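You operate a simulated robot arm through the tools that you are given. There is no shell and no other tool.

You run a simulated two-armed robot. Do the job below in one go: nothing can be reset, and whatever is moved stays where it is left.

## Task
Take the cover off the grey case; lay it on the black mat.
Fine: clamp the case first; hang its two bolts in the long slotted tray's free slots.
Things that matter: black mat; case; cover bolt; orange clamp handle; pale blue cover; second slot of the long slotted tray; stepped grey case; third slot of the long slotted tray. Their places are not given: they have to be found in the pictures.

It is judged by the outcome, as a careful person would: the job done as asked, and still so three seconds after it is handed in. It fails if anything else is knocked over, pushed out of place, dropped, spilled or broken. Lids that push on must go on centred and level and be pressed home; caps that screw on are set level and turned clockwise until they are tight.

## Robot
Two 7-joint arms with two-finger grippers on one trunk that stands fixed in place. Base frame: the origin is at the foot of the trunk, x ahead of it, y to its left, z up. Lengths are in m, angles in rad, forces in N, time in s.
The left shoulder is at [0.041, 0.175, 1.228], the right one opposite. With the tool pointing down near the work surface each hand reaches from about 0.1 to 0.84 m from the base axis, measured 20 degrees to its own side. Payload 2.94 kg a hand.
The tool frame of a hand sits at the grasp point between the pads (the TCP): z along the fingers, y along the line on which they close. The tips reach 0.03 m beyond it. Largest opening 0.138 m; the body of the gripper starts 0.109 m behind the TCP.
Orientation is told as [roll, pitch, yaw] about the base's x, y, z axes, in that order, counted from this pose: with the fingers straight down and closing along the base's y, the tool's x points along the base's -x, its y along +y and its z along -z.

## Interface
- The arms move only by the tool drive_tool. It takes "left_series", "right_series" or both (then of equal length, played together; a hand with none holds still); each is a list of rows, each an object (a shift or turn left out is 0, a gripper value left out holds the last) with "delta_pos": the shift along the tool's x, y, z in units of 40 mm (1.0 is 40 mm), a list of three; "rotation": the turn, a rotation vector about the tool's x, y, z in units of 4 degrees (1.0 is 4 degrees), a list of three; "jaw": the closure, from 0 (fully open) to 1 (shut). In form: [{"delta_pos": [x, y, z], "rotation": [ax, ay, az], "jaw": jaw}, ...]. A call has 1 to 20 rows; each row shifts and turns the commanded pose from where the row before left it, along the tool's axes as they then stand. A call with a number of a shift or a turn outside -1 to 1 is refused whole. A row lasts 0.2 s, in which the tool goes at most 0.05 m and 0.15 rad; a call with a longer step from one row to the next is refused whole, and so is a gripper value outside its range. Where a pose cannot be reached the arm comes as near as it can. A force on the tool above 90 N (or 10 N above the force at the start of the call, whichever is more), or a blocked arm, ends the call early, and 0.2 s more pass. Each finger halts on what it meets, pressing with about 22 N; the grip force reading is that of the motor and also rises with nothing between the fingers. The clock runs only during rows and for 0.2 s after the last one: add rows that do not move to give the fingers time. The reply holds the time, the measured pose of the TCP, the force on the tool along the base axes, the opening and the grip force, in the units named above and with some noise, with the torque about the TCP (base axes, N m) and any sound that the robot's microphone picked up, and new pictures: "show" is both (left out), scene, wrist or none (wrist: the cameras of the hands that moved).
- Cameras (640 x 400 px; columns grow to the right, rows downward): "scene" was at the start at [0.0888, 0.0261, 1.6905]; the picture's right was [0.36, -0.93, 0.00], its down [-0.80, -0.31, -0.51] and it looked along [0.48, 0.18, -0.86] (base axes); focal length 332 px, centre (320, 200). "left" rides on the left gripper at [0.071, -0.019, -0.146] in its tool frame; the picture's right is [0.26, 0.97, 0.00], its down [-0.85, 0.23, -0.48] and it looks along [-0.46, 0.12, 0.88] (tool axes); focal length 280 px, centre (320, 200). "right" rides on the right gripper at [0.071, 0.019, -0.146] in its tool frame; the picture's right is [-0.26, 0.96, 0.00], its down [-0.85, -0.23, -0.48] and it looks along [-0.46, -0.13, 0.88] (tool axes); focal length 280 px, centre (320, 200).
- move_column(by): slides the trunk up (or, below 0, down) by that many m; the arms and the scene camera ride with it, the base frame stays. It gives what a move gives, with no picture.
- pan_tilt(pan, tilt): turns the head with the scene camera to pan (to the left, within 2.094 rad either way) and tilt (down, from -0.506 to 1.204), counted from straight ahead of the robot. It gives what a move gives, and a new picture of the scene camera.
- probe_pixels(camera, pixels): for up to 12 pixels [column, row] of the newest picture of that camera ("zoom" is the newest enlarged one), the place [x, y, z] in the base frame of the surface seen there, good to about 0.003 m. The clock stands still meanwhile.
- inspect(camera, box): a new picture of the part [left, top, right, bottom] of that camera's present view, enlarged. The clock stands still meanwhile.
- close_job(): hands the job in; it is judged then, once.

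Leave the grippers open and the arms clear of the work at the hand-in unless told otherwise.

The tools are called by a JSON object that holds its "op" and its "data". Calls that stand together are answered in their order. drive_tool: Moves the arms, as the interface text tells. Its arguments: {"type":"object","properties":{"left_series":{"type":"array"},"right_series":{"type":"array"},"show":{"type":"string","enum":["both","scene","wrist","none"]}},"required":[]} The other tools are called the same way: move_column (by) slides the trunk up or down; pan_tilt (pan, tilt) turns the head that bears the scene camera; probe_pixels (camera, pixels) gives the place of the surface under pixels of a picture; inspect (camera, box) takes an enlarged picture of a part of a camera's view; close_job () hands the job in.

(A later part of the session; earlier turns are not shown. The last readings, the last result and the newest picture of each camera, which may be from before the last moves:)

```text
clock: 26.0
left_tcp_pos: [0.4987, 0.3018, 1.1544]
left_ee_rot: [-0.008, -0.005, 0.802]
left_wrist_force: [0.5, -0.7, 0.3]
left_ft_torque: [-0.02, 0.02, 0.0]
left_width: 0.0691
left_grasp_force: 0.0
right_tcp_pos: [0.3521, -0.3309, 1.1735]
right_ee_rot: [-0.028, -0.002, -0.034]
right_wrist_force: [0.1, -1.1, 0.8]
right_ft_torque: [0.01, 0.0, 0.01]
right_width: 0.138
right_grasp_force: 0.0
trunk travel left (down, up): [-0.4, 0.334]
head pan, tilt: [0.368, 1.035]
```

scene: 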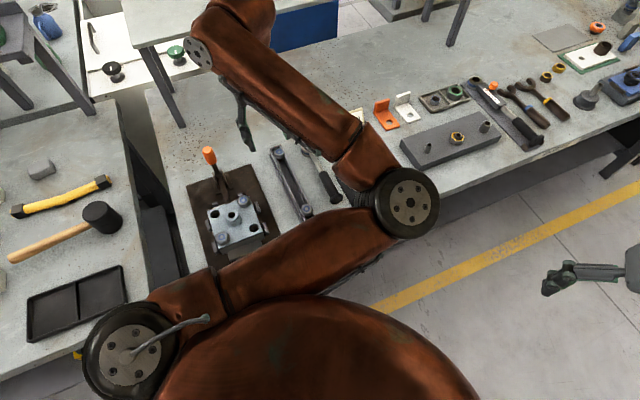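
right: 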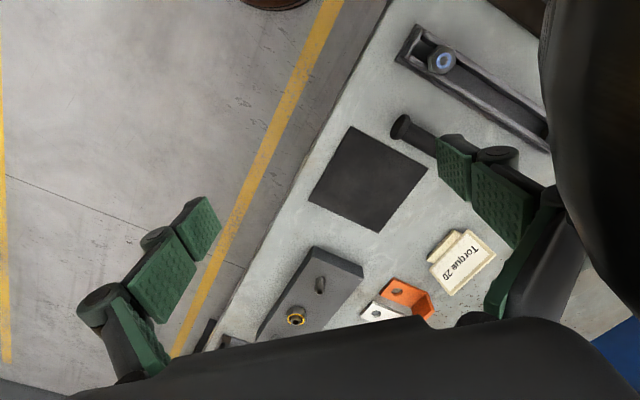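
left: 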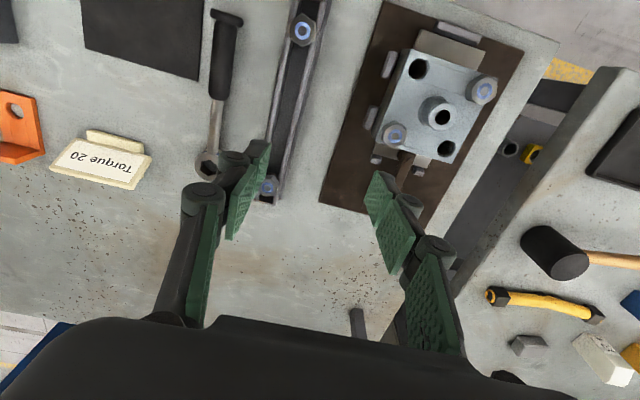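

Now both the tray and the case are visible from the scene camera and the left wrist. I'll enlarge both and probe the tray.

{"op": "inspect", "data": {"camera": "left", "box": [230, 0, 360, 210]}}

{"op": "inspect", "data": {"camera": "scene", "box": [180, 130, 360, 250]}}

{"op": "probe_pixels", "data": {"camera": "left", "pixels": [[303, 30], [270, 187], [283, 25], [316, 25], [276, 75], [306, 75], [268, 110], [297, 120], [289, 75], [285, 110], [281, 135], [330, 2]]}}

{"op": "probe_pixels", "data": {"camera": "scene", "pixels": [[277, 152], [307, 210], [290, 180], [284, 185], [297, 178], [268, 150], [286, 146], [298, 222], [313, 213], [301, 195], [230, 215], [243, 200]]}}

```text
1.90 times, centred on (295, 105) of left
```

zoom: 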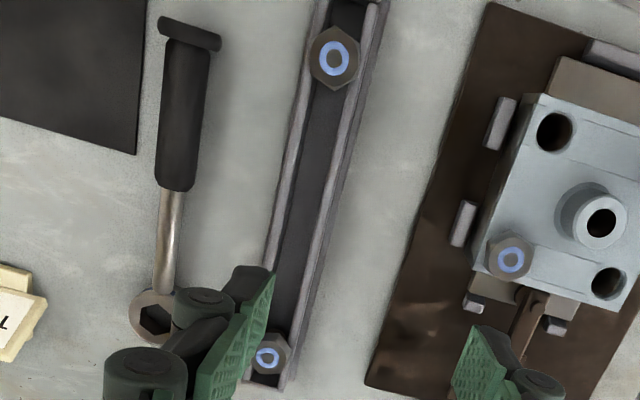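

```text
3.33 times, centred on (270, 190) of scene
```

zoom: 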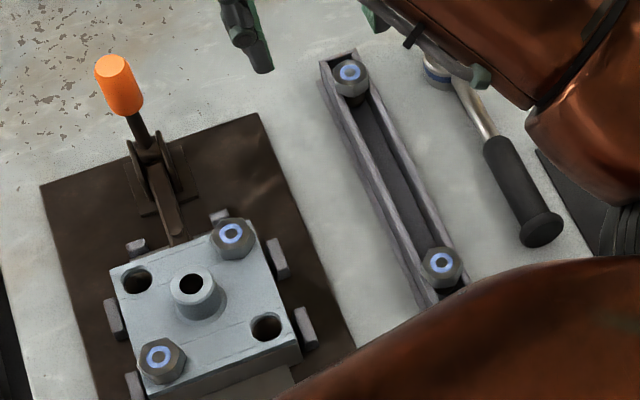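

```text
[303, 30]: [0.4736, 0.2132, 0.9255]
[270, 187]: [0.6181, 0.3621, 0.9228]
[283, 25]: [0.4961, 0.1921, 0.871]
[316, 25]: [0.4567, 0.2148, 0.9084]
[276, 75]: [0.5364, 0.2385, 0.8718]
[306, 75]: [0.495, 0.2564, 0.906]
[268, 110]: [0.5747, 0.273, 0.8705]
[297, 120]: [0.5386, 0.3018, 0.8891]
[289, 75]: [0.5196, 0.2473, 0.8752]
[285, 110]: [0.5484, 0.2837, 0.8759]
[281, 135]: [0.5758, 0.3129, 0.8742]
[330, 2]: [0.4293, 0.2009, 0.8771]
```

```text
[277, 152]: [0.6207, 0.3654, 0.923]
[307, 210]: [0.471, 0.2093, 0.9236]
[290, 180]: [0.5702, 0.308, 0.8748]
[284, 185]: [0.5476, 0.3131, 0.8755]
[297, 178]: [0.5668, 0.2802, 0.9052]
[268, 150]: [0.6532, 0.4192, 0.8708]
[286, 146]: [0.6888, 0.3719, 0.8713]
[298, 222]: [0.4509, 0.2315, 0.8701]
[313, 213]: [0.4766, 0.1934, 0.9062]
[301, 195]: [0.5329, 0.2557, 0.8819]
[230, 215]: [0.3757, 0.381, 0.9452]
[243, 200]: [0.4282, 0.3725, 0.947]
```

The tray is a two-rail trough: rail tops at z ≈ 0.906, floor at 0.875. End bolts hang near (0.474, 0.211) and (0.619, 0.361). The middle slots should be near (0.522, 0.261) and (0.570, 0.311). Next I'll enlarge the bolt heads to see how the hexagons lie, and look for slot marks.

{"op": "inspect", "data": {"camera": "scene", "box": [210, 185, 270, 250]}}

{"op": "inspect", "data": {"camera": "scene", "box": [260, 140, 330, 225]}}

{"op": "inspect", "data": {"camera": "left", "box": [370, 30, 510, 170]}}

{"op": "probe_pixels", "data": {"camera": "zoom", "pixels": [[395, 295], [510, 168], [460, 168], [560, 180], [350, 300], [440, 235], [330, 243], [325, 260], [300, 285], [330, 335], [395, 60]]}}

```text
6.15 times, centred on (240, 218) of scene
```

zoom: 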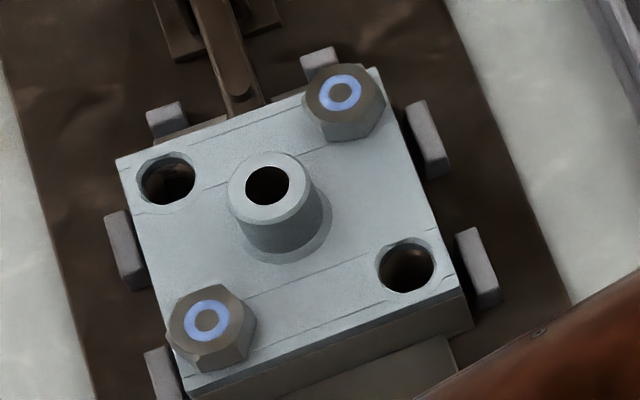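

```text
4.71 times, centred on (295, 182) of scene
```

zoom: 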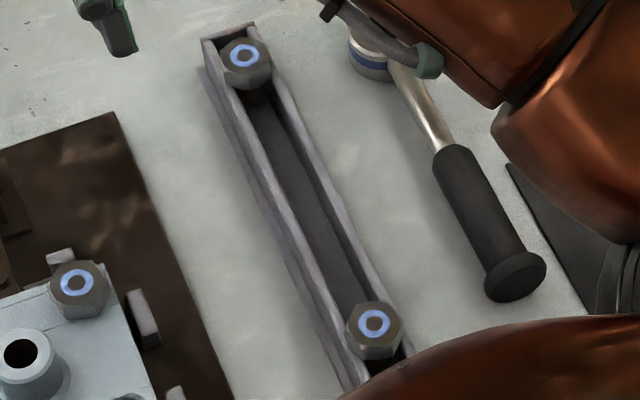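

```text
2.86 times, centred on (440, 100) of left
```

zoom: 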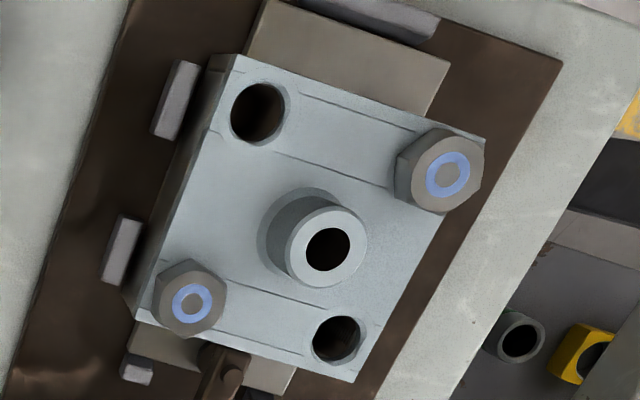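

```text
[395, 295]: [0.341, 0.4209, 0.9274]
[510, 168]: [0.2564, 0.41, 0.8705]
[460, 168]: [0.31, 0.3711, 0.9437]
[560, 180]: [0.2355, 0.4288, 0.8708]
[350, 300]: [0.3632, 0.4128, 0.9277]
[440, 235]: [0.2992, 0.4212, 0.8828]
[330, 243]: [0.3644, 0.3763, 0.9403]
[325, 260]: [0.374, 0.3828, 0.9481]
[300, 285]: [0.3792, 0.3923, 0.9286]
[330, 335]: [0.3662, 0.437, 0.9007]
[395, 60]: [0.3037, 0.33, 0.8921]
```

I'll move above the bolt nearest the clamp, at about (0.427, 0.372), stopping short for a close view.

{"op": "drive_tool", "data": {"left_series": [{"delta_pos": [0, 0.85, 0]}, {"delta_pos": [0, 0.85, 0]}, {"delta_pos": [0, 0.8, 0]}, {"delta_pos": [0, 0, 0.9]}, {"delta_pos": [0, 0, 0.9]}, {"delta_pos": [0, 0, 0.9]}, {}, {}], "show": "both"}}

{"op": "inspect", "data": {"camera": "left", "box": [220, 60, 400, 200]}}

```text
clock: 27.8
left_tcp_pos: [0.4275, 0.3733, 1.0451]
left_ee_rot: [-0.006, -0.004, 0.803]
left_wrist_force: [-0.3, 1.0, 1.0]
left_ft_torque: [-0.02, 0.0, -0.04]
left_width: 0.069
left_grasp_force: 0.1
right_tcp_pos: [0.3529, -0.3314, 1.1734]
right_ee_rot: [-0.029, -0.001, -0.036]
right_wrist_force: [0.3, 0.2, 0.3]
right_ft_torque: [-0.01, 0.03, -0.02]
right_width: 0.138
right_grasp_force: 0.1
trunk travel left (down, up): [-0.4, 0.334]
head pan, tilt: [0.368, 1.035]
```

scene: 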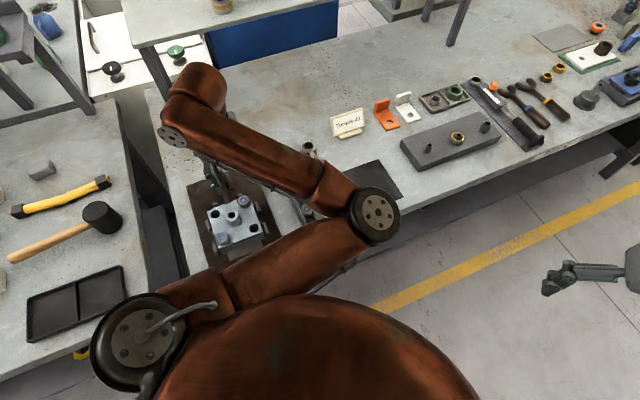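
left: 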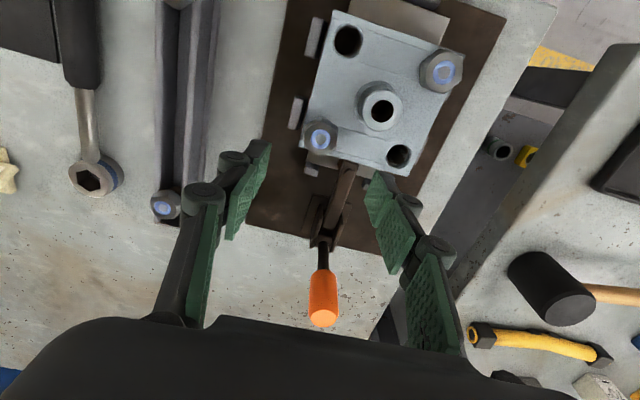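

```text
2.86 times, centred on (310, 130) of left
```

zoom: 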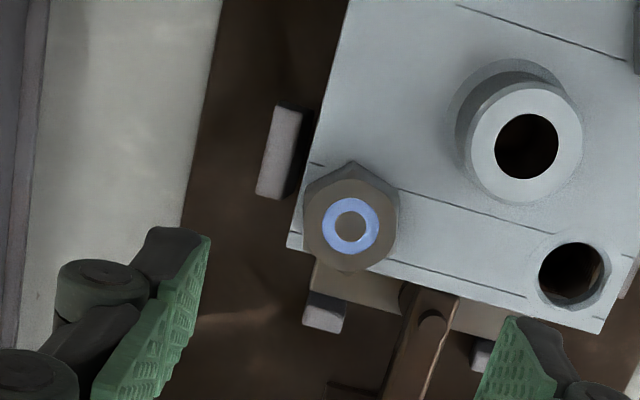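

The hexagon's flats face base ±y, so with yaw 0 the fingers will close straight on the flats and stay clear of the boss. Rotating back to yaw 0 above the bolt.

{"op": "drive_tool", "data": {"left_series": [{"rotation": [0, 0, 0.96]}, {"rotation": [0, 0, 0.96]}, {"rotation": [0, 0, 0.96]}, {"rotation": [0, 0, 0.96]}, {"rotation": [0, 0, 0.96]}, {"rotation": [0, 0, 0.96]}, {"rotation": [0, 0, 0.96]}, {"rotation": [0, 0, 0.96]}, {"rotation": [0, 0, 0.96]}, {"rotation": [0, 0, 0.96]}, {"rotation": [0, 0, 0.96]}, {"rotation": [0, 0, 0.94]}, {}, {}], "show": "both"}}

{"op": "inspect", "data": {"camera": "left", "box": [200, 20, 400, 220]}}

```text
clock: 30.8
left_tcp_pos: [0.4285, 0.3729, 1.045]
left_ee_rot: [-0.001, -0.006, -0.002]
left_wrist_force: [-0.7, -0.5, 0.4]
left_ft_torque: [-0.03, 0.05, 0.0]
left_width: 0.0692
left_grasp_force: 0.2
right_tcp_pos: [0.3511, -0.3317, 1.1728]
right_ee_rot: [-0.029, -0.002, -0.034]
right_wrist_force: [0.9, 0.7, 0.2]
right_ft_torque: [0.02, 0.0, 0.01]
right_width: 0.138
right_grasp_force: 0.0
trunk travel left (down, up): [-0.4, 0.334]
head pan, tilt: [0.368, 1.035]
```

scene: 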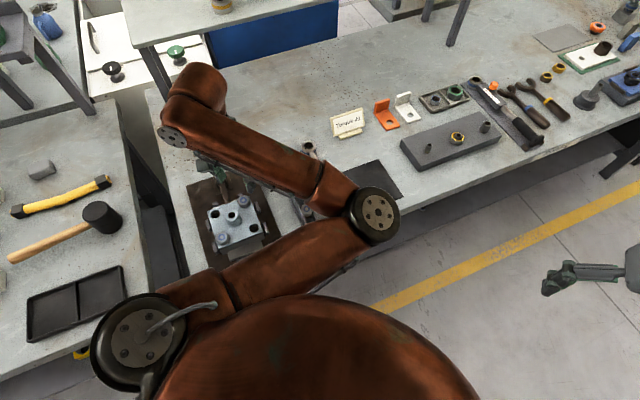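
left: 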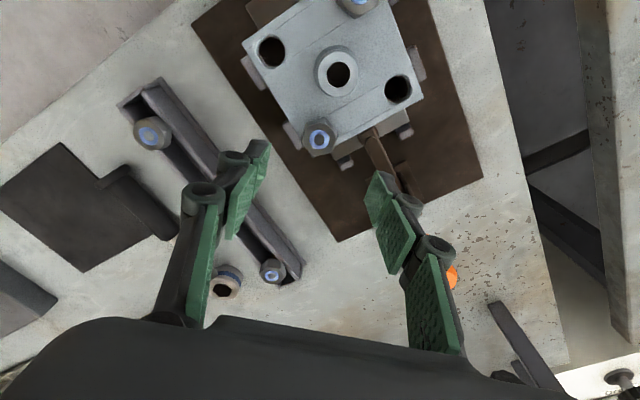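

```text
2.00 times, centred on (300, 120) of left
```

zoom: 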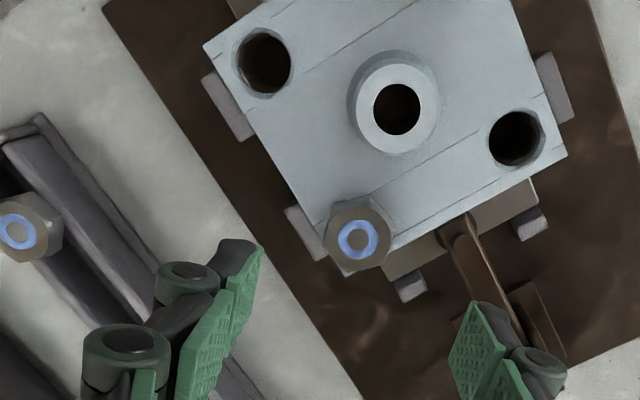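

I'll probe this bolt's ring, the clamp arm's tip and the cover from here before going down.

{"op": "probe_pixels", "data": {"camera": "zoom", "pixels": [[357, 239], [340, 239], [375, 239], [357, 222], [357, 256], [470, 250], [456, 228], [480, 280], [397, 110], [376, 130], [418, 105], [345, 200]]}}

```text
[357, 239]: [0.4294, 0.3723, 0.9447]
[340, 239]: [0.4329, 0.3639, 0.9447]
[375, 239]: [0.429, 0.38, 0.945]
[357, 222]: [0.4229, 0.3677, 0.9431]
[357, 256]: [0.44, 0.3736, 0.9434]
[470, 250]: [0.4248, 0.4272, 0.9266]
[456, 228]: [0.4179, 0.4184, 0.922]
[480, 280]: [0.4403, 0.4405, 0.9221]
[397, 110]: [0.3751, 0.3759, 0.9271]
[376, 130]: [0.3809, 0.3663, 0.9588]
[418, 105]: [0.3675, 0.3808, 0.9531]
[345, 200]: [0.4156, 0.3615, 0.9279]
```

The bolt centre is (0.429, 0.372), right under the TCP. I'll narrow the fingers to about 0.05 m and descend so the tips sit just above the cover (z ≈ 0.930), then look.

{"op": "drive_tool", "data": {"left_series": [{"jaw": 0.64}, {"delta_pos": [0, 0, 0.7]}, {"delta_pos": [0, 0, 0.7]}, {"delta_pos": [0, 0, 0.4]}, {"delta_pos": [0, 0, 0.28]}, {}, {}], "show": "wrist"}}

{"op": "inspect", "data": {"camera": "left", "box": [220, 100, 420, 260]}}

```text
clock: 32.4
left_tcp_pos: [0.4295, 0.3787, 0.9742]
left_ee_rot: [0.01, -0.007, -0.001]
left_wrist_force: [0.3, 0.4, -0.7]
left_ft_torque: [0.01, -0.01, -0.01]
left_width: 0.0496
left_grasp_force: 0.0
left hand out of reach, approached as far as the arm can: row 5
right_tcp_pos: [0.3507, -0.3308, 1.1731]
right_ee_rot: [-0.027, -0.003, -0.034]
right_wrist_force: [-0.7, -0.3, 0.4]
right_ft_torque: [0.03, 0.02, 0.01]
right_width: 0.1382
right_grasp_force: 0.0
trunk travel left (down, up): [-0.4, 0.334]
head pan, tilt: [0.368, 1.035]
```

left: 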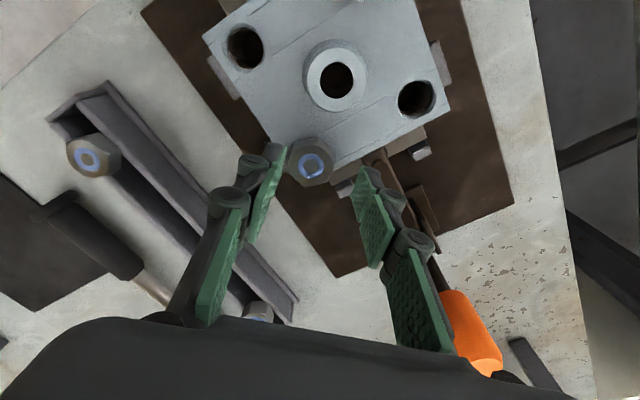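

```text
2.50 times, centred on (320, 180) of left
```

zoom: 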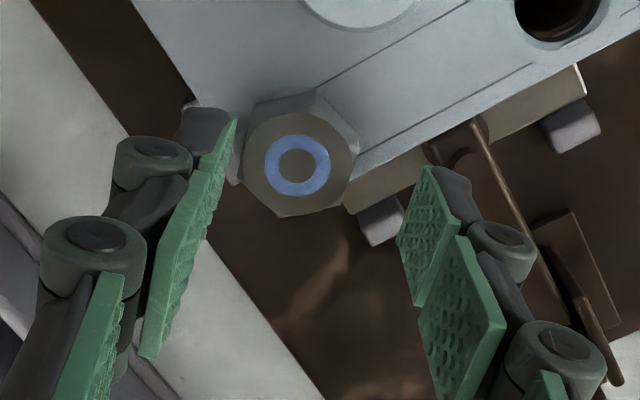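

Row 5 could not be fully reached: the hand sits at z = 0.974 and is 6 mm off in y, an arm limit at this trunk height. I'll go back up and raise the trunk so the arm can straighten, then come down again.

{"op": "drive_tool", "data": {"left_series": [{"delta_pos": [0, 0, -0.5]}, {"delta_pos": [0, 0, -0.9]}, {}], "show": "none"}}

{"op": "move_column", "data": {"by": 0.12}}

```text
clock: 33.2
left_tcp_pos: [0.4307, 0.3744, 1.0304]
left_ee_rot: [-0.002, -0.006, -0.001]
left_wrist_force: [0.0, -0.1, 0.2]
left_ft_torque: [0.01, -0.01, 0.02]
left_width: 0.0498
left_grasp_force: 0.1
right_tcp_pos: [0.3528, -0.3306, 1.1728]
right_ee_rot: [-0.028, -0.002, -0.036]
right_wrist_force: [-0.2, -0.2, -0.7]
right_ft_torque: [-0.02, 0.02, 0.0]
right_width: 0.1378
right_grasp_force: 0.1
trunk travel left (down, up): [-0.4, 0.334]
head pan, tilt: [0.368, 1.035]
```

```text
clock: 34.7
left_tcp_pos: [0.4295, 0.3749, 1.1496]
left_ee_rot: [-0.001, -0.007, 0.0]
left_wrist_force: [-0.2, -0.6, -0.2]
left_ft_torque: [-0.02, 0.03, 0.0]
left_width: 0.0499
left_grasp_force: 0.0
right_tcp_pos: [0.3525, -0.3309, 1.293]
right_ee_rot: [-0.03, 0.0, -0.035]
right_wrist_force: [-0.1, 0.2, -0.6]
right_ft_torque: [0.02, 0.01, 0.02]
right_width: 0.1381
right_grasp_force: 0.0
trunk travel left (down, up): [-0.52, 0.214]
head pan, tilt: [0.368, 1.035]
```

The trunk is up 0.12 m. Descending toward the bolt again, pausing at z ≈ 0.99.

{"op": "drive_tool", "data": {"left_series": [{"delta_pos": [0, -0.06, 0.9]}, {"delta_pos": [0, 0, 0.9]}, {"delta_pos": [0, 0, 0.9]}, {"delta_pos": [0, 0, 0.9]}, {"delta_pos": [0, 0, 0.4]}, {}, {}], "show": "both"}}

```text
clock: 36.3
left_tcp_pos: [0.4382, 0.387, 1.0164]
left_ee_rot: [0.004, -0.009, 0.001]
left_wrist_force: [-0.5, 1.4, 0.4]
left_ft_torque: [-0.01, 0.0, 0.0]
left_width: 0.0495
left_grasp_force: 0.0
left hand out of reach, approached as far as the arm can: row 2, 3, 4
right_tcp_pos: [0.3515, -0.3292, 1.2951]
right_ee_rot: [-0.03, -0.001, -0.036]
right_wrist_force: [0.4, -0.1, -0.1]
right_ft_torque: [0.02, 0.02, 0.01]
right_width: 0.138
right_grasp_force: 0.0
trunk travel left (down, up): [-0.52, 0.214]
head pan, tilt: [0.368, 1.035]
```

scene: 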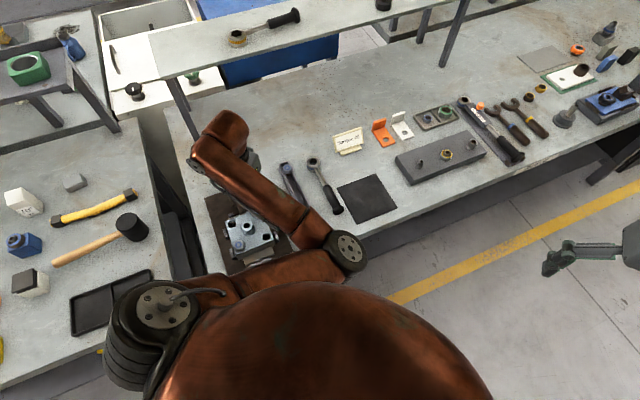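
left: 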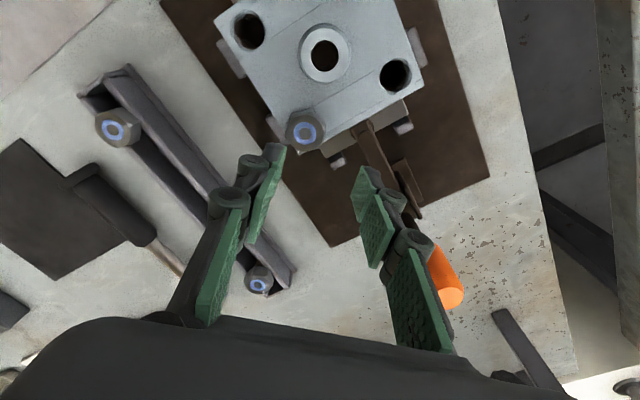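

Worse: the arm wants a lower shoulder. I'll raise the hand, then lower the trunk to 0.10 m below where it started.

{"op": "drive_tool", "data": {"left_series": [{"delta_pos": [0, 0, -0.9]}, {"delta_pos": [0, 0, -0.9]}, {"delta_pos": [0, 0, -0.9]}, {"delta_pos": [0, 0, -0.9]}, {"delta_pos": [0.3, -0.3, -0.9]}, {}], "show": "none"}}

{"op": "move_column", "data": {"by": -0.12}}

```text
clock: 37.7
left_tcp_pos: [0.4238, 0.3727, 1.1956]
left_ee_rot: [-0.001, -0.008, -0.001]
left_wrist_force: [-0.2, -0.3, -0.4]
left_ft_torque: [-0.02, 0.02, 0.02]
left_width: 0.0495
left_grasp_force: 0.2
right_tcp_pos: [0.3528, -0.3302, 1.2933]
right_ee_rot: [-0.031, -0.002, -0.035]
right_wrist_force: [0.1, -0.2, 0.4]
right_ft_torque: [-0.02, 0.01, 0.0]
right_width: 0.138
right_grasp_force: 0.0
trunk travel left (down, up): [-0.52, 0.214]
head pan, tilt: [0.368, 1.035]
```

```text
clock: 39.2
left_tcp_pos: [0.4237, 0.3714, 1.0748]
left_ee_rot: [-0.001, -0.009, -0.001]
left_wrist_force: [0.4, -0.4, 0.3]
left_ft_torque: [0.01, 0.0, 0.0]
left_width: 0.0497
left_grasp_force: 0.2
right_tcp_pos: [0.3506, -0.3303, 1.173]
right_ee_rot: [-0.026, -0.004, -0.034]
right_wrist_force: [0.2, 0.7, 0.7]
right_ft_torque: [-0.02, -0.03, 0.02]
right_width: 0.1379
right_grasp_force: 0.0
trunk travel left (down, up): [-0.4, 0.334]
head pan, tilt: [0.368, 1.035]
```

Raising the hand by 0.12 m and lowering the trunk by 0.12 m.

{"op": "drive_tool", "data": {"left_series": [{"delta_pos": [0, 0, -0.9]}, {"delta_pos": [0, 0, -0.9]}, {"delta_pos": [0, 0, -0.9]}, {"delta_pos": [0, 0, -0.3]}, {}], "show": "none"}}

{"op": "move_column", "data": {"by": -0.12}}

{"op": "drive_tool", "data": {"left_series": [{}], "show": "both"}}

```text
clock: 40.4
left_tcp_pos: [0.4214, 0.3733, 1.1962]
left_ee_rot: [0.0, -0.007, 0.001]
left_wrist_force: [0.6, -0.1, 0.1]
left_ft_torque: [0.03, -0.02, 0.01]
left_width: 0.0497
left_grasp_force: 0.0
right_tcp_pos: [0.3516, -0.3295, 1.1727]
right_ee_rot: [-0.028, -0.002, -0.036]
right_wrist_force: [0.3, -0.3, -0.4]
right_ft_torque: [-0.01, 0.0, 0.0]
right_width: 0.1381
right_grasp_force: 0.0
trunk travel left (down, up): [-0.4, 0.334]
head pan, tilt: [0.368, 1.035]
```

```text
clock: 41.9
left_tcp_pos: [0.4217, 0.3724, 1.0773]
left_ee_rot: [-0.002, -0.009, 0.001]
left_wrist_force: [-0.6, 1.1, 0.9]
left_ft_torque: [0.01, -0.03, -0.01]
left_width: 0.0496
left_grasp_force: 0.1
right_tcp_pos: [0.3507, -0.3296, 1.0528]
right_ee_rot: [-0.028, -0.003, -0.036]
right_wrist_force: [0.0, -0.4, -0.1]
right_ft_torque: [0.03, -0.04, -0.01]
right_width: 0.1379
right_grasp_force: 0.1
trunk travel left (down, up): [-0.28, 0.454]
head pan, tilt: [0.368, 1.035]
```

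```text
clock: 42.3
left_tcp_pos: [0.4224, 0.3726, 1.0752]
left_ee_rot: [-0.002, -0.009, 0.001]
left_wrist_force: [0.1, -0.4, -0.2]
left_ft_torque: [-0.02, -0.03, -0.02]
left_width: 0.0497
left_grasp_force: 0.1
right_tcp_pos: [0.3522, -0.3295, 1.0522]
right_ee_rot: [-0.03, -0.002, -0.035]
right_wrist_force: [-0.2, -1.0, 0.3]
right_ft_torque: [-0.01, -0.03, 0.03]
right_width: 0.138
right_grasp_force: 0.1
trunk travel left (down, up): [-0.28, 0.454]
head pan, tilt: [0.368, 1.035]
```

scene: 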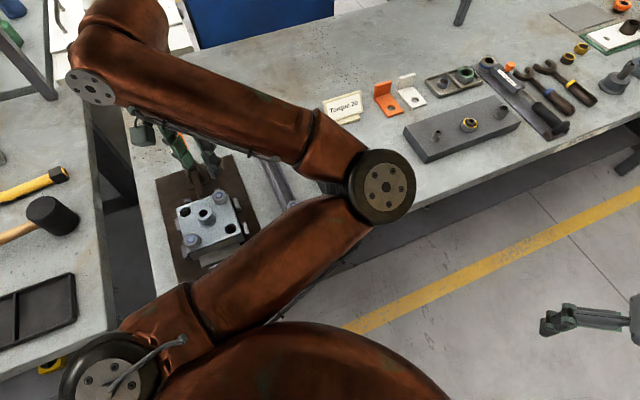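
left: 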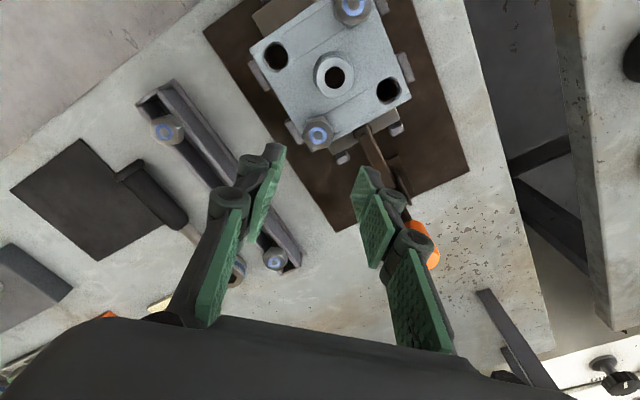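

I'll check the elbow and forearm height above the table with the scene camera before going down.

{"op": "probe_pixels", "data": {"camera": "scene", "pixels": [[385, 193], [330, 145], [300, 230], [400, 220], [200, 100]]}}

```text
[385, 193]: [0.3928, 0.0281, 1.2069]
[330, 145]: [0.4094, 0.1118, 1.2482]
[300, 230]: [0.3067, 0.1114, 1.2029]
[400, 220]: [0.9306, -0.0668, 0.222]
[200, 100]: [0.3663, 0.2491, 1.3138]
```

The elbow is well above the table. Descending to the bolt.

{"op": "drive_tool", "data": {"left_series": [{"delta_pos": [-0.16, 0, 0.8]}, {"delta_pos": [0, 0, 0.8]}, {"delta_pos": [0, 0, 0.7]}, {"delta_pos": [0, 0, 0.3]}, {}, {}], "show": "wrist"}}

{"op": "inspect", "data": {"camera": "left", "box": [220, 100, 420, 260]}}

```text
clock: 43.7
left_tcp_pos: [0.4305, 0.3725, 0.9711]
left_ee_rot: [-0.002, -0.008, -0.001]
left_wrist_force: [-0.2, -0.3, -0.2]
left_ft_torque: [0.02, 0.02, -0.03]
left_width: 0.0497
left_grasp_force: 0.1
right_tcp_pos: [0.3521, -0.3288, 1.0534]
right_ee_rot: [-0.027, -0.001, -0.033]
right_wrist_force: [0.1, 0.3, -0.1]
right_ft_torque: [0.04, 0.01, 0.01]
right_width: 0.1381
right_grasp_force: 0.0
trunk travel left (down, up): [-0.28, 0.454]
head pan, tilt: [0.368, 1.035]
```

left: 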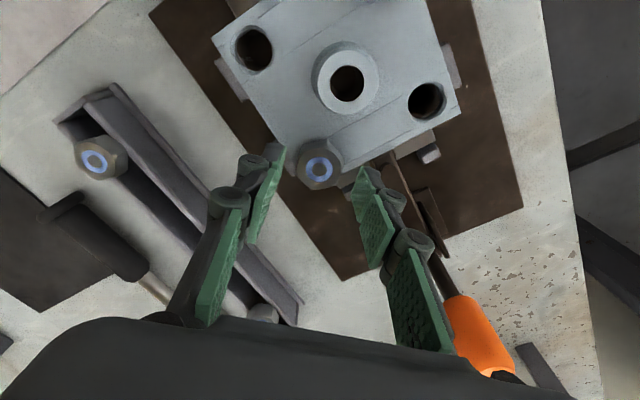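

```text
2.50 times, centred on (320, 180) of left
```

zoom: 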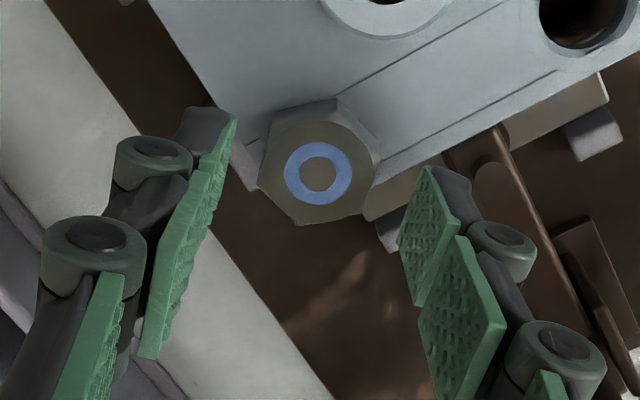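

The tool axis meets the bolt's ring at about (320,171), so it is well aligned. Going down a last 9 mm, then closing on the flats.

{"op": "drive_tool", "data": {"left_series": [{"delta_pos": [0, 0, 0.25]}, {}, {"jaw": 0.75}, {"jaw": 0.85}, {"jaw": 0.9}, {}, {}], "show": "wrist"}}

{"op": "inspect", "data": {"camera": "left", "box": [220, 100, 420, 260]}}

```text
clock: 45.3
left_tcp_pos: [0.4294, 0.3717, 0.9611]
left_ee_rot: [-0.001, -0.008, 0.001]
left_wrist_force: [0.7, -1.0, 1.3]
left_ft_torque: [-0.01, -0.04, -0.2]
left_width: 0.0298
left_grasp_force: 21.7
right_tcp_pos: [0.3526, -0.3317, 1.0538]
right_ee_rot: [-0.027, -0.003, -0.034]
right_wrist_force: [0.8, -0.8, 0.6]
right_ft_torque: [0.01, 0.0, 0.02]
right_width: 0.138
right_grasp_force: 0.1
trunk travel left (down, up): [-0.28, 0.454]
head pan, tilt: [0.368, 1.035]
```

left: 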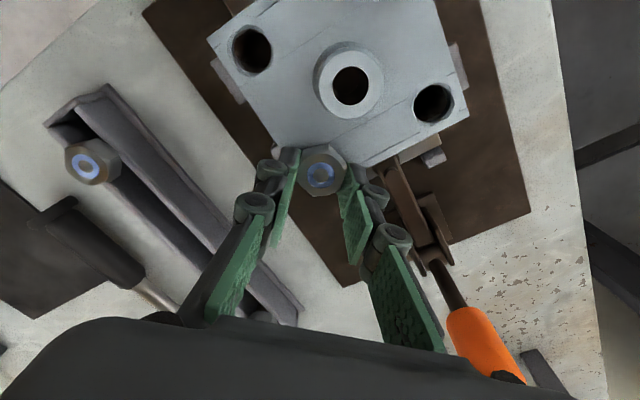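

```text
2.50 times, centred on (320, 180) of left
```

zoom: 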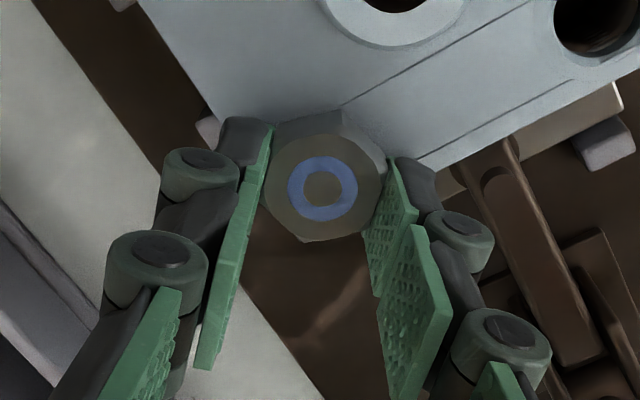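

The head is gripped at 0.030 m across the flats. I'll lift by 4 mm to feel whether the bolt is free or threaded.

{"op": "drive_tool", "data": {"left_series": [{"delta_pos": [0, 0, -0.05], "jaw": 1}, {"delta_pos": [0, 0, -0.05]}, {}], "show": "wrist"}}

```text
clock: 46.1
left_tcp_pos: [0.4307, 0.3726, 0.9646]
left_ee_rot: [-0.003, -0.003, 0.0]
left_wrist_force: [-2.9, 0.3, -14.0]
left_ft_torque: [-0.01, -0.05, -0.04]
left_width: 0.0296
left_grasp_force: 21.9
right_tcp_pos: [0.3519, -0.3292, 1.0539]
right_ee_rot: [-0.03, -0.003, -0.035]
right_wrist_force: [-0.6, -0.2, -0.2]
right_ft_torque: [0.03, -0.01, -0.03]
right_width: 0.1383
right_grasp_force: 0.1
trunk travel left (down, up): [-0.28, 0.454]
head pan, tilt: [0.368, 1.035]
```

left: 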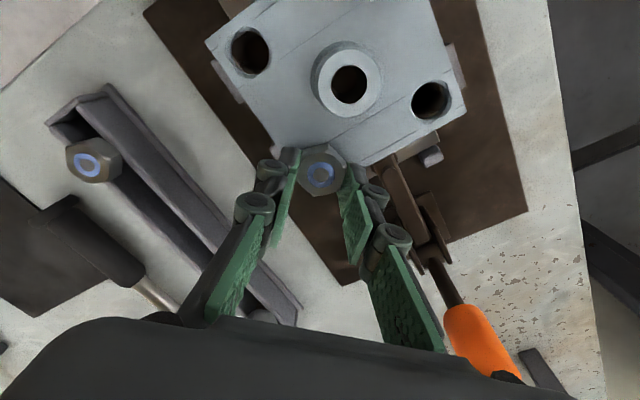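

There is 14 N of resistance. I'll check whether the head actually rose.

{"op": "probe_pixels", "data": {"camera": "left", "pixels": [[320, 174], [313, 174], [328, 175], [320, 182], [305, 172]]}}

```text
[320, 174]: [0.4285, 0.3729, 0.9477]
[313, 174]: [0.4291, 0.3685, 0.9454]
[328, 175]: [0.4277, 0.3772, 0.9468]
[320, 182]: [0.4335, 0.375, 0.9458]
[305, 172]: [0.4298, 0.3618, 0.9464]
```

The head rose only about 2 mm, if at all. I'll try turning it a little counter-clockwise as seen from above and read the torque.

{"op": "drive_tool", "data": {"left_series": [{"rotation": [0, 0, -0.8]}, {"rotation": [0, 0, -0.8]}, {"rotation": [0, 0, -0.8]}, {}], "show": "wrist"}}

{"op": "inspect", "data": {"camera": "left", "box": [260, 120, 380, 220]}}

```text
clock: 47.1
left_tcp_pos: [0.4298, 0.3738, 0.9644]
left_ee_rot: [-0.004, -0.007, 0.167]
left_wrist_force: [-5.4, 5.0, -10.8]
left_ft_torque: [0.04, 0.4, -0.01]
left_width: 0.0297
left_grasp_force: 21.6
right_tcp_pos: [0.3509, -0.3285, 1.0531]
right_ee_rot: [-0.028, -0.002, -0.034]
right_wrist_force: [0.3, 0.3, -0.6]
right_ft_torque: [0.0, 0.03, 0.02]
right_width: 0.1382
right_grasp_force: 0.0
trunk travel left (down, up): [-0.28, 0.454]
head pan, tilt: [0.368, 1.035]
```

left: 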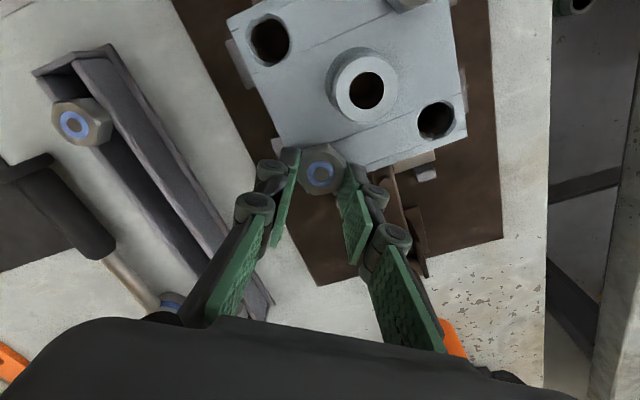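

```text
4.00 times, centred on (320, 170) of left
```

zoom: 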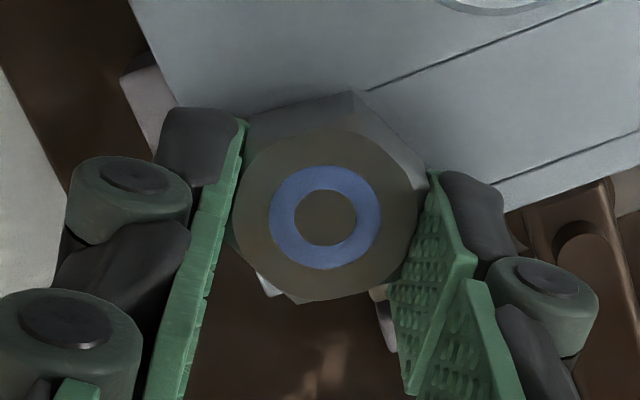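

The bolt turns with the hand almost without torque. Now I'll pull up another 4 mm and see whether the head follows.

{"op": "drive_tool", "data": {"left_series": [{"delta_pos": [0, 0, -0.05]}, {"delta_pos": [0, 0, -0.05]}, {}], "show": "wrist"}}

{"op": "probe_pixels", "data": {"camera": "left", "pixels": [[320, 174], [313, 174], [328, 175], [320, 182], [305, 172]]}}

{"op": "inspect", "data": {"camera": "left", "box": [260, 120, 380, 220]}}

```text
clock: 47.9
left_tcp_pos: [0.4314, 0.3726, 0.9684]
left_ee_rot: [-0.003, -0.007, 0.165]
left_wrist_force: [-0.6, 2.7, -15.4]
left_ft_torque: [0.05, -0.11, 0.01]
left_width: 0.0296
left_grasp_force: 21.8
right_tcp_pos: [0.3504, -0.3295, 1.0541]
right_ee_rot: [-0.031, -0.002, -0.036]
right_wrist_force: [-0.2, 0.1, 0.0]
right_ft_torque: [0.02, 0.01, -0.02]
right_width: 0.138
right_grasp_force: 0.1
trunk travel left (down, up): [-0.28, 0.454]
head pan, tilt: [0.368, 1.035]
```

left: 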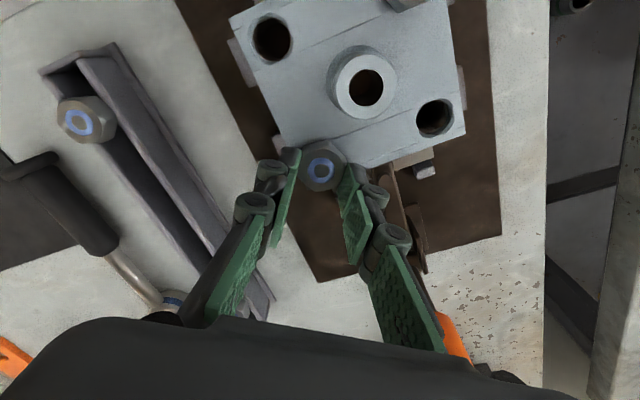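

```text
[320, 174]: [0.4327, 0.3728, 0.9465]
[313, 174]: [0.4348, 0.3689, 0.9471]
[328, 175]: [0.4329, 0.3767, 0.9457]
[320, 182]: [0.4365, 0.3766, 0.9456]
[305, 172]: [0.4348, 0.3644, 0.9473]
```

```text
4.00 times, centred on (320, 170) of left
```

zoom: 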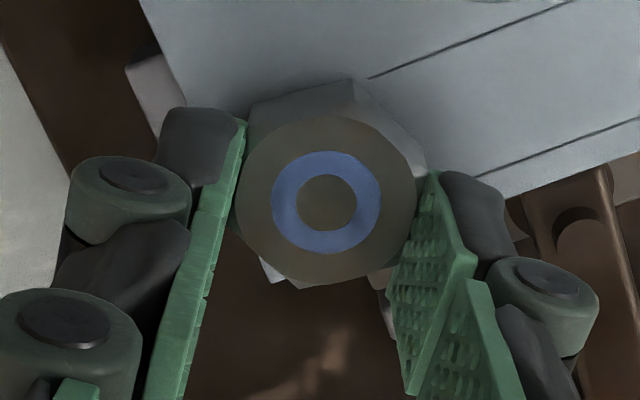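

The head stays at z ≈ 0.946 while the pads slip up it, yet it turns freely, so the bolt is threaded and must be unscrewed counter-clockwise. I'll release, lower, regrip and turn 72°.

{"op": "drive_tool", "data": {"left_series": [{"jaw": 0.7}, {"jaw": 0.7}, {"delta_pos": [0, 0, 0.17]}, {"jaw": 1}, {"jaw": 1}, {}], "show": "wrist"}}

{"op": "drive_tool", "data": {"left_series": [{"rotation": [0, 0, -1]}, {"rotation": [0, 0, -1]}, {"rotation": [0, 0, -1]}, {"rotation": [0, 0, -1]}, {"rotation": [0, 0, -1]}, {"rotation": [0, 0, -1]}, {"rotation": [0, 0, -1]}, {"rotation": [0, 0, -1]}, {"rotation": [0, 0, -1]}, {"rotation": [0, 0, -1]}, {"rotation": [0, 0, -1]}, {"rotation": [0, 0, -1]}, {"rotation": [0, 0, -1]}, {"rotation": [0, 0, -1]}, {"rotation": [0, 0, -1]}, {"rotation": [0, 0, -1]}, {"rotation": [0, 0, -1]}, {"rotation": [0, 0, -1]}, {}], "show": "wrist"}}

```text
clock: 49.3
left_tcp_pos: [0.4309, 0.3733, 0.9623]
left_ee_rot: [-0.003, -0.007, 0.167]
left_wrist_force: [0.5, 0.1, 0.3]
left_ft_torque: [0.02, -0.03, 0.01]
left_width: 0.0293
left_grasp_force: 21.8
right_tcp_pos: [0.3509, -0.3305, 1.0534]
right_ee_rot: [-0.028, -0.001, -0.036]
right_wrist_force: [-0.7, 0.0, -0.2]
right_ft_torque: [-0.01, 0.02, -0.02]
right_width: 0.138
right_grasp_force: 0.1
trunk travel left (down, up): [-0.28, 0.454]
head pan, tilt: [0.368, 1.035]
```

left: 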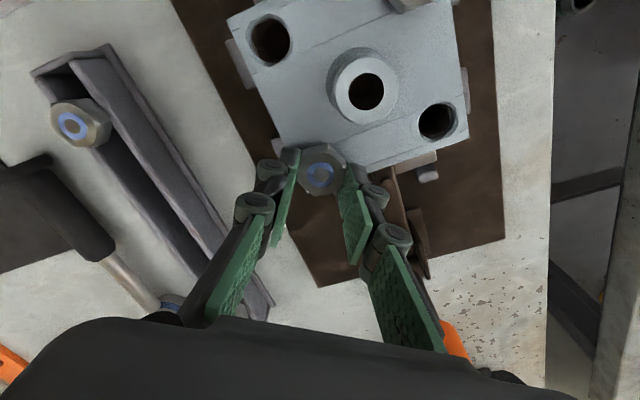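

```text
clock: 53.3
left_tcp_pos: [0.4289, 0.3728, 0.9633]
left_ee_rot: [-0.009, -0.001, 1.424]
left_wrist_force: [-5.0, 7.8, 13.1]
left_ft_torque: [0.36, 0.23, 0.0]
left_width: 0.0298
left_grasp_force: 21.2
right_tcp_pos: [0.3518, -0.3294, 1.0541]
right_ee_rot: [-0.03, -0.004, -0.034]
right_wrist_force: [0.4, 0.2, 0.0]
right_ft_torque: [-0.01, 0.02, -0.02]
right_width: 0.1382
right_grasp_force: 0.1
trunk travel left (down, up): [-0.28, 0.454]
head pan, tilt: [0.368, 1.035]
```

left: 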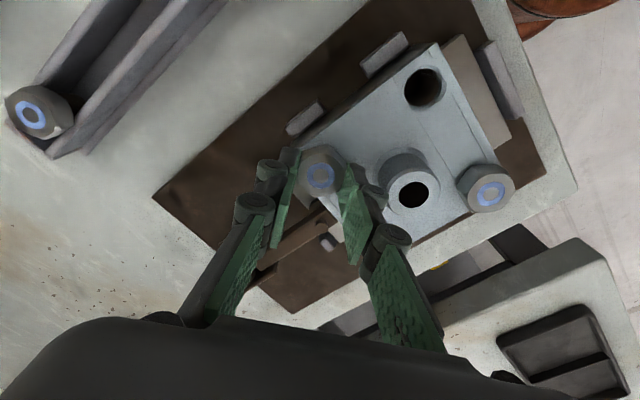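

The tool is now pushed up with 13 N, so the screw is rising as it turns. I'll probe the head height.

{"op": "probe_pixels", "data": {"camera": "left", "pixels": [[320, 175], [314, 175], [327, 176], [320, 183], [488, 193], [410, 165]]}}

{"op": "inspect", "data": {"camera": "left", "box": [260, 120, 380, 220]}}

```text
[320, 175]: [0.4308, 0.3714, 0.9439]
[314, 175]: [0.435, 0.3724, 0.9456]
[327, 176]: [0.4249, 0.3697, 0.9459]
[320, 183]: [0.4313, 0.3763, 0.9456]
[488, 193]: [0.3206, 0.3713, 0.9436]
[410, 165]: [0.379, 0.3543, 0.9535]
```

```text
4.00 times, centred on (320, 170) of left
```

zoom: 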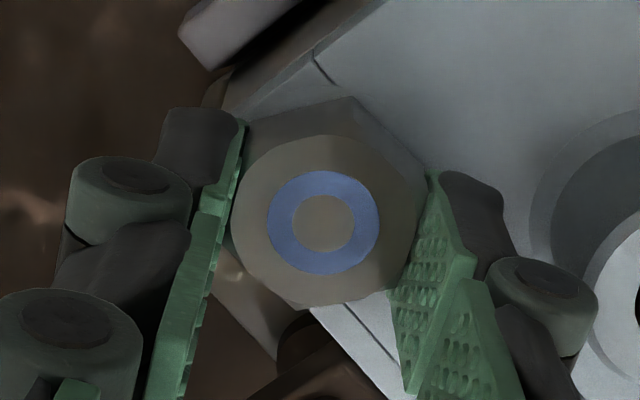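

Continuing counter-clockwise another 72°, easing up slightly as it turns.

{"op": "drive_tool", "data": {"left_series": [{"rotation": [0, 0, -1], "delta_pos": [0, 0, -0.004]}, {"rotation": [0, 0, -1], "delta_pos": [0, 0, -0.004]}, {"rotation": [0, 0, -1], "delta_pos": [0, 0, -0.004]}, {"rotation": [0, 0, -1], "delta_pos": [0, 0, -0.004]}, {"rotation": [0, 0, -1], "delta_pos": [0, 0, -0.004]}, {"rotation": [0, 0, -1], "delta_pos": [0, 0, -0.004]}, {"rotation": [0, 0, -1], "delta_pos": [0, 0, -0.004]}, {"rotation": [0, 0, -1], "delta_pos": [0, 0, -0.004]}, {"rotation": [0, 0, -1], "delta_pos": [0, 0, -0.004]}, {"rotation": [0, 0, -1], "delta_pos": [0, 0, -0.004]}, {"rotation": [0, 0, -1], "delta_pos": [0, 0, -0.004]}, {"rotation": [0, 0, -1], "delta_pos": [0, 0, -0.004]}, {"rotation": [0, 0, -1], "delta_pos": [0, 0, -0.004]}, {"rotation": [0, 0, -1], "delta_pos": [0, 0, -0.004]}, {"rotation": [0, 0, -1], "delta_pos": [0, 0, -0.004]}, {"rotation": [0, 0, -1], "delta_pos": [0, 0, -0.004]}, {"rotation": [0, 0, -1], "delta_pos": [0, 0, -0.004]}, {"rotation": [0, 0, -1], "delta_pos": [0, 0, -0.004]}, {}], "show": "wrist"}}

```text
clock: 57.3
left_tcp_pos: [0.2273, 0.5105, 1.0314]
left_ee_rot: [0.006, -0.044, 2.539]
left_wrist_force: [0.9, -1.2, -0.8]
left_ft_torque: [-0.02, 0.02, 0.04]
left_width: 0.0
left_grasp_force: 21.2
left hand out of reach, approached as far as the arm can: row 4, 5, 6, 7, 8, 9, 10, 11, 12, 13, 14, 15, 16, 17, 18
right_tcp_pos: [0.3512, -0.3298, 1.0533]
right_ee_rot: [-0.031, 0.0, -0.035]
right_wrist_force: [-0.3, -0.3, 0.3]
right_ft_torque: [0.02, 0.01, 0.0]
right_width: 0.138
right_grasp_force: 0.0
trunk travel left (down, up): [-0.28, 0.454]
head pan, tilt: [0.368, 1.035]
```

left: 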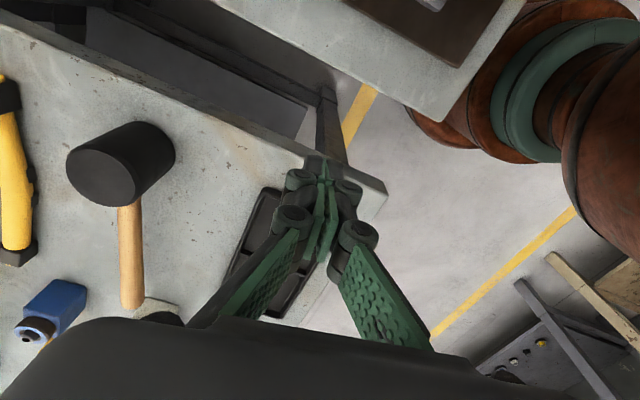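

The wrist ran past its yaw limit (about 1.6 rad) and the hand swung away from the bolt. I'll check that nothing was disturbed before moving again.

{"op": "inspect", "data": {"camera": "scene", "box": [0, 60, 400, 360]}}

{"op": "inspect", "data": {"camera": "left", "box": [0, 0, 640, 400]}}

```text
1.33 times, centred on (200, 210) of scene
```

zoom: 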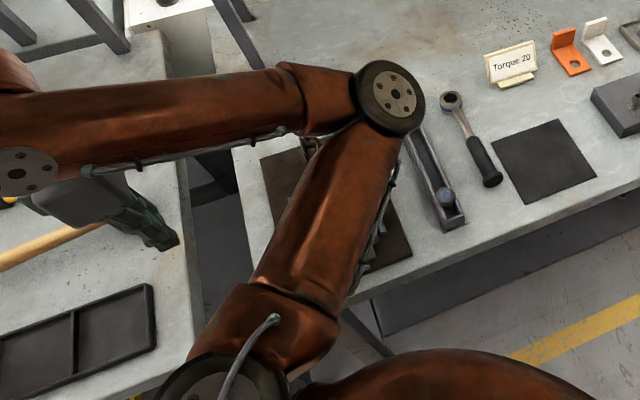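

```text
1.00 times, centred on (320, 200) of left (not enlarged: the box is as wide or as high as the picture)
```

zoom: 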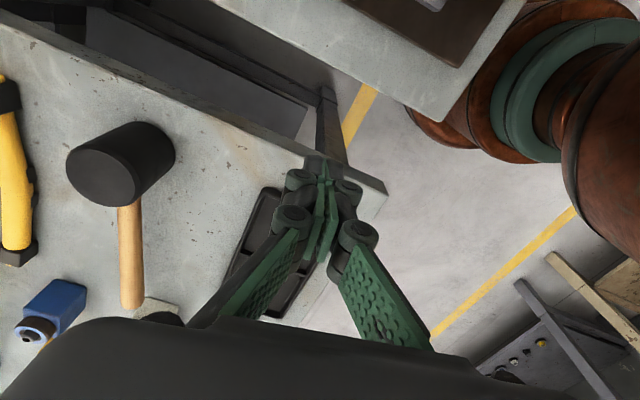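

The bench looks undisturbed from here. To return safely, I'll command the hand straight up first, then turn the yaw back, so it can't sweep low across the case.

{"op": "drive_tool", "data": {"left_series": [{"delta_pos": [0, 0, -0.9]}, {"delta_pos": [0, 0, -0.9]}, {"delta_pos": [0, 0, -0.9]}, {"delta_pos": [0, 0, -0.9]}, {}], "show": "none"}}

```text
clock: 58.5
left_tcp_pos: [0.2147, 0.5014, 1.1685]
left_ee_rot: [-0.004, 0.008, 2.537]
left_wrist_force: [0.8, -0.2, 0.2]
left_ft_torque: [0.03, 0.01, 0.02]
left_width: 0.0
left_grasp_force: 22.2
left hand out of reach, approached as far as the arm can: row 2, 3, 4
right_tcp_pos: [0.3522, -0.3288, 1.0533]
right_ee_rot: [-0.03, -0.001, -0.035]
right_wrist_force: [-0.8, 0.0, 0.8]
right_ft_torque: [0.0, 0.04, -0.02]
right_width: 0.138
right_grasp_force: 0.1
trunk travel left (down, up): [-0.28, 0.454]
head pan, tilt: [0.368, 1.035]
```

Now I'll rotate the yaw back in steps while high.

{"op": "drive_tool", "data": {"left_series": [{"rotation": [0, 0, 1]}, {"rotation": [0, 0, 1]}, {"rotation": [0, 0, 1]}, {"rotation": [0, 0, 1]}, {"rotation": [0, 0, 1]}, {"rotation": [0, 0, 1]}, {"rotation": [0, 0, 1]}, {"rotation": [0, 0, 1]}, {"rotation": [0, 0, 1]}, {"rotation": [0, 0, 1]}, {"rotation": [0, 0, 1]}, {"rotation": [0, 0, 1]}, {"rotation": [0, 0, 1]}, {"rotation": [0, 0, 1]}, {"rotation": [0, 0, 1]}, {"rotation": [0, 0, 1]}, {"rotation": [0, 0, 1]}, {"rotation": [0, 0, 1]}, {}], "show": "both"}}

```text
clock: 62.5
left_tcp_pos: [0.2143, 0.502, 1.1691]
left_ee_rot: [-0.007, 0.002, 1.283]
left_wrist_force: [0.2, -0.8, 0.0]
left_ft_torque: [-0.01, 0.03, 0.02]
left_width: 0.0
left_grasp_force: 21.8
right_tcp_pos: [0.3525, -0.3296, 1.0537]
right_ee_rot: [-0.03, -0.002, -0.035]
right_wrist_force: [0.1, 0.2, 0.1]
right_ft_torque: [-0.02, 0.01, 0.01]
right_width: 0.1381
right_grasp_force: 0.1
trunk travel left (down, up): [-0.28, 0.454]
head pan, tilt: [0.368, 1.035]
```

scene: 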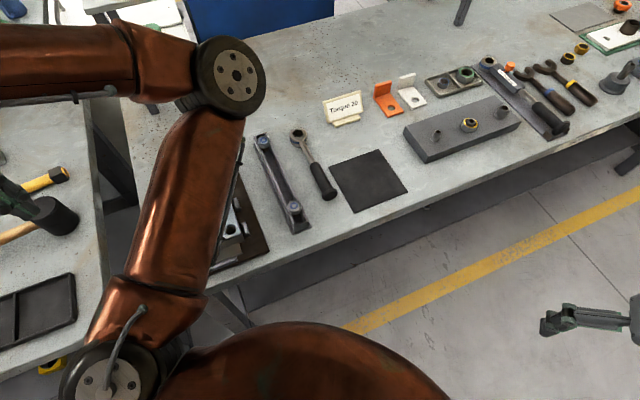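
left: 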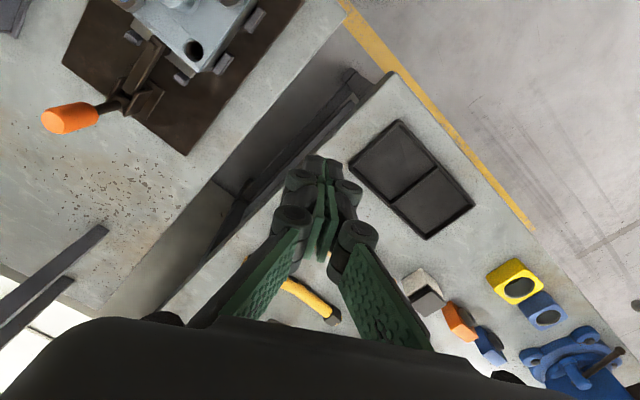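

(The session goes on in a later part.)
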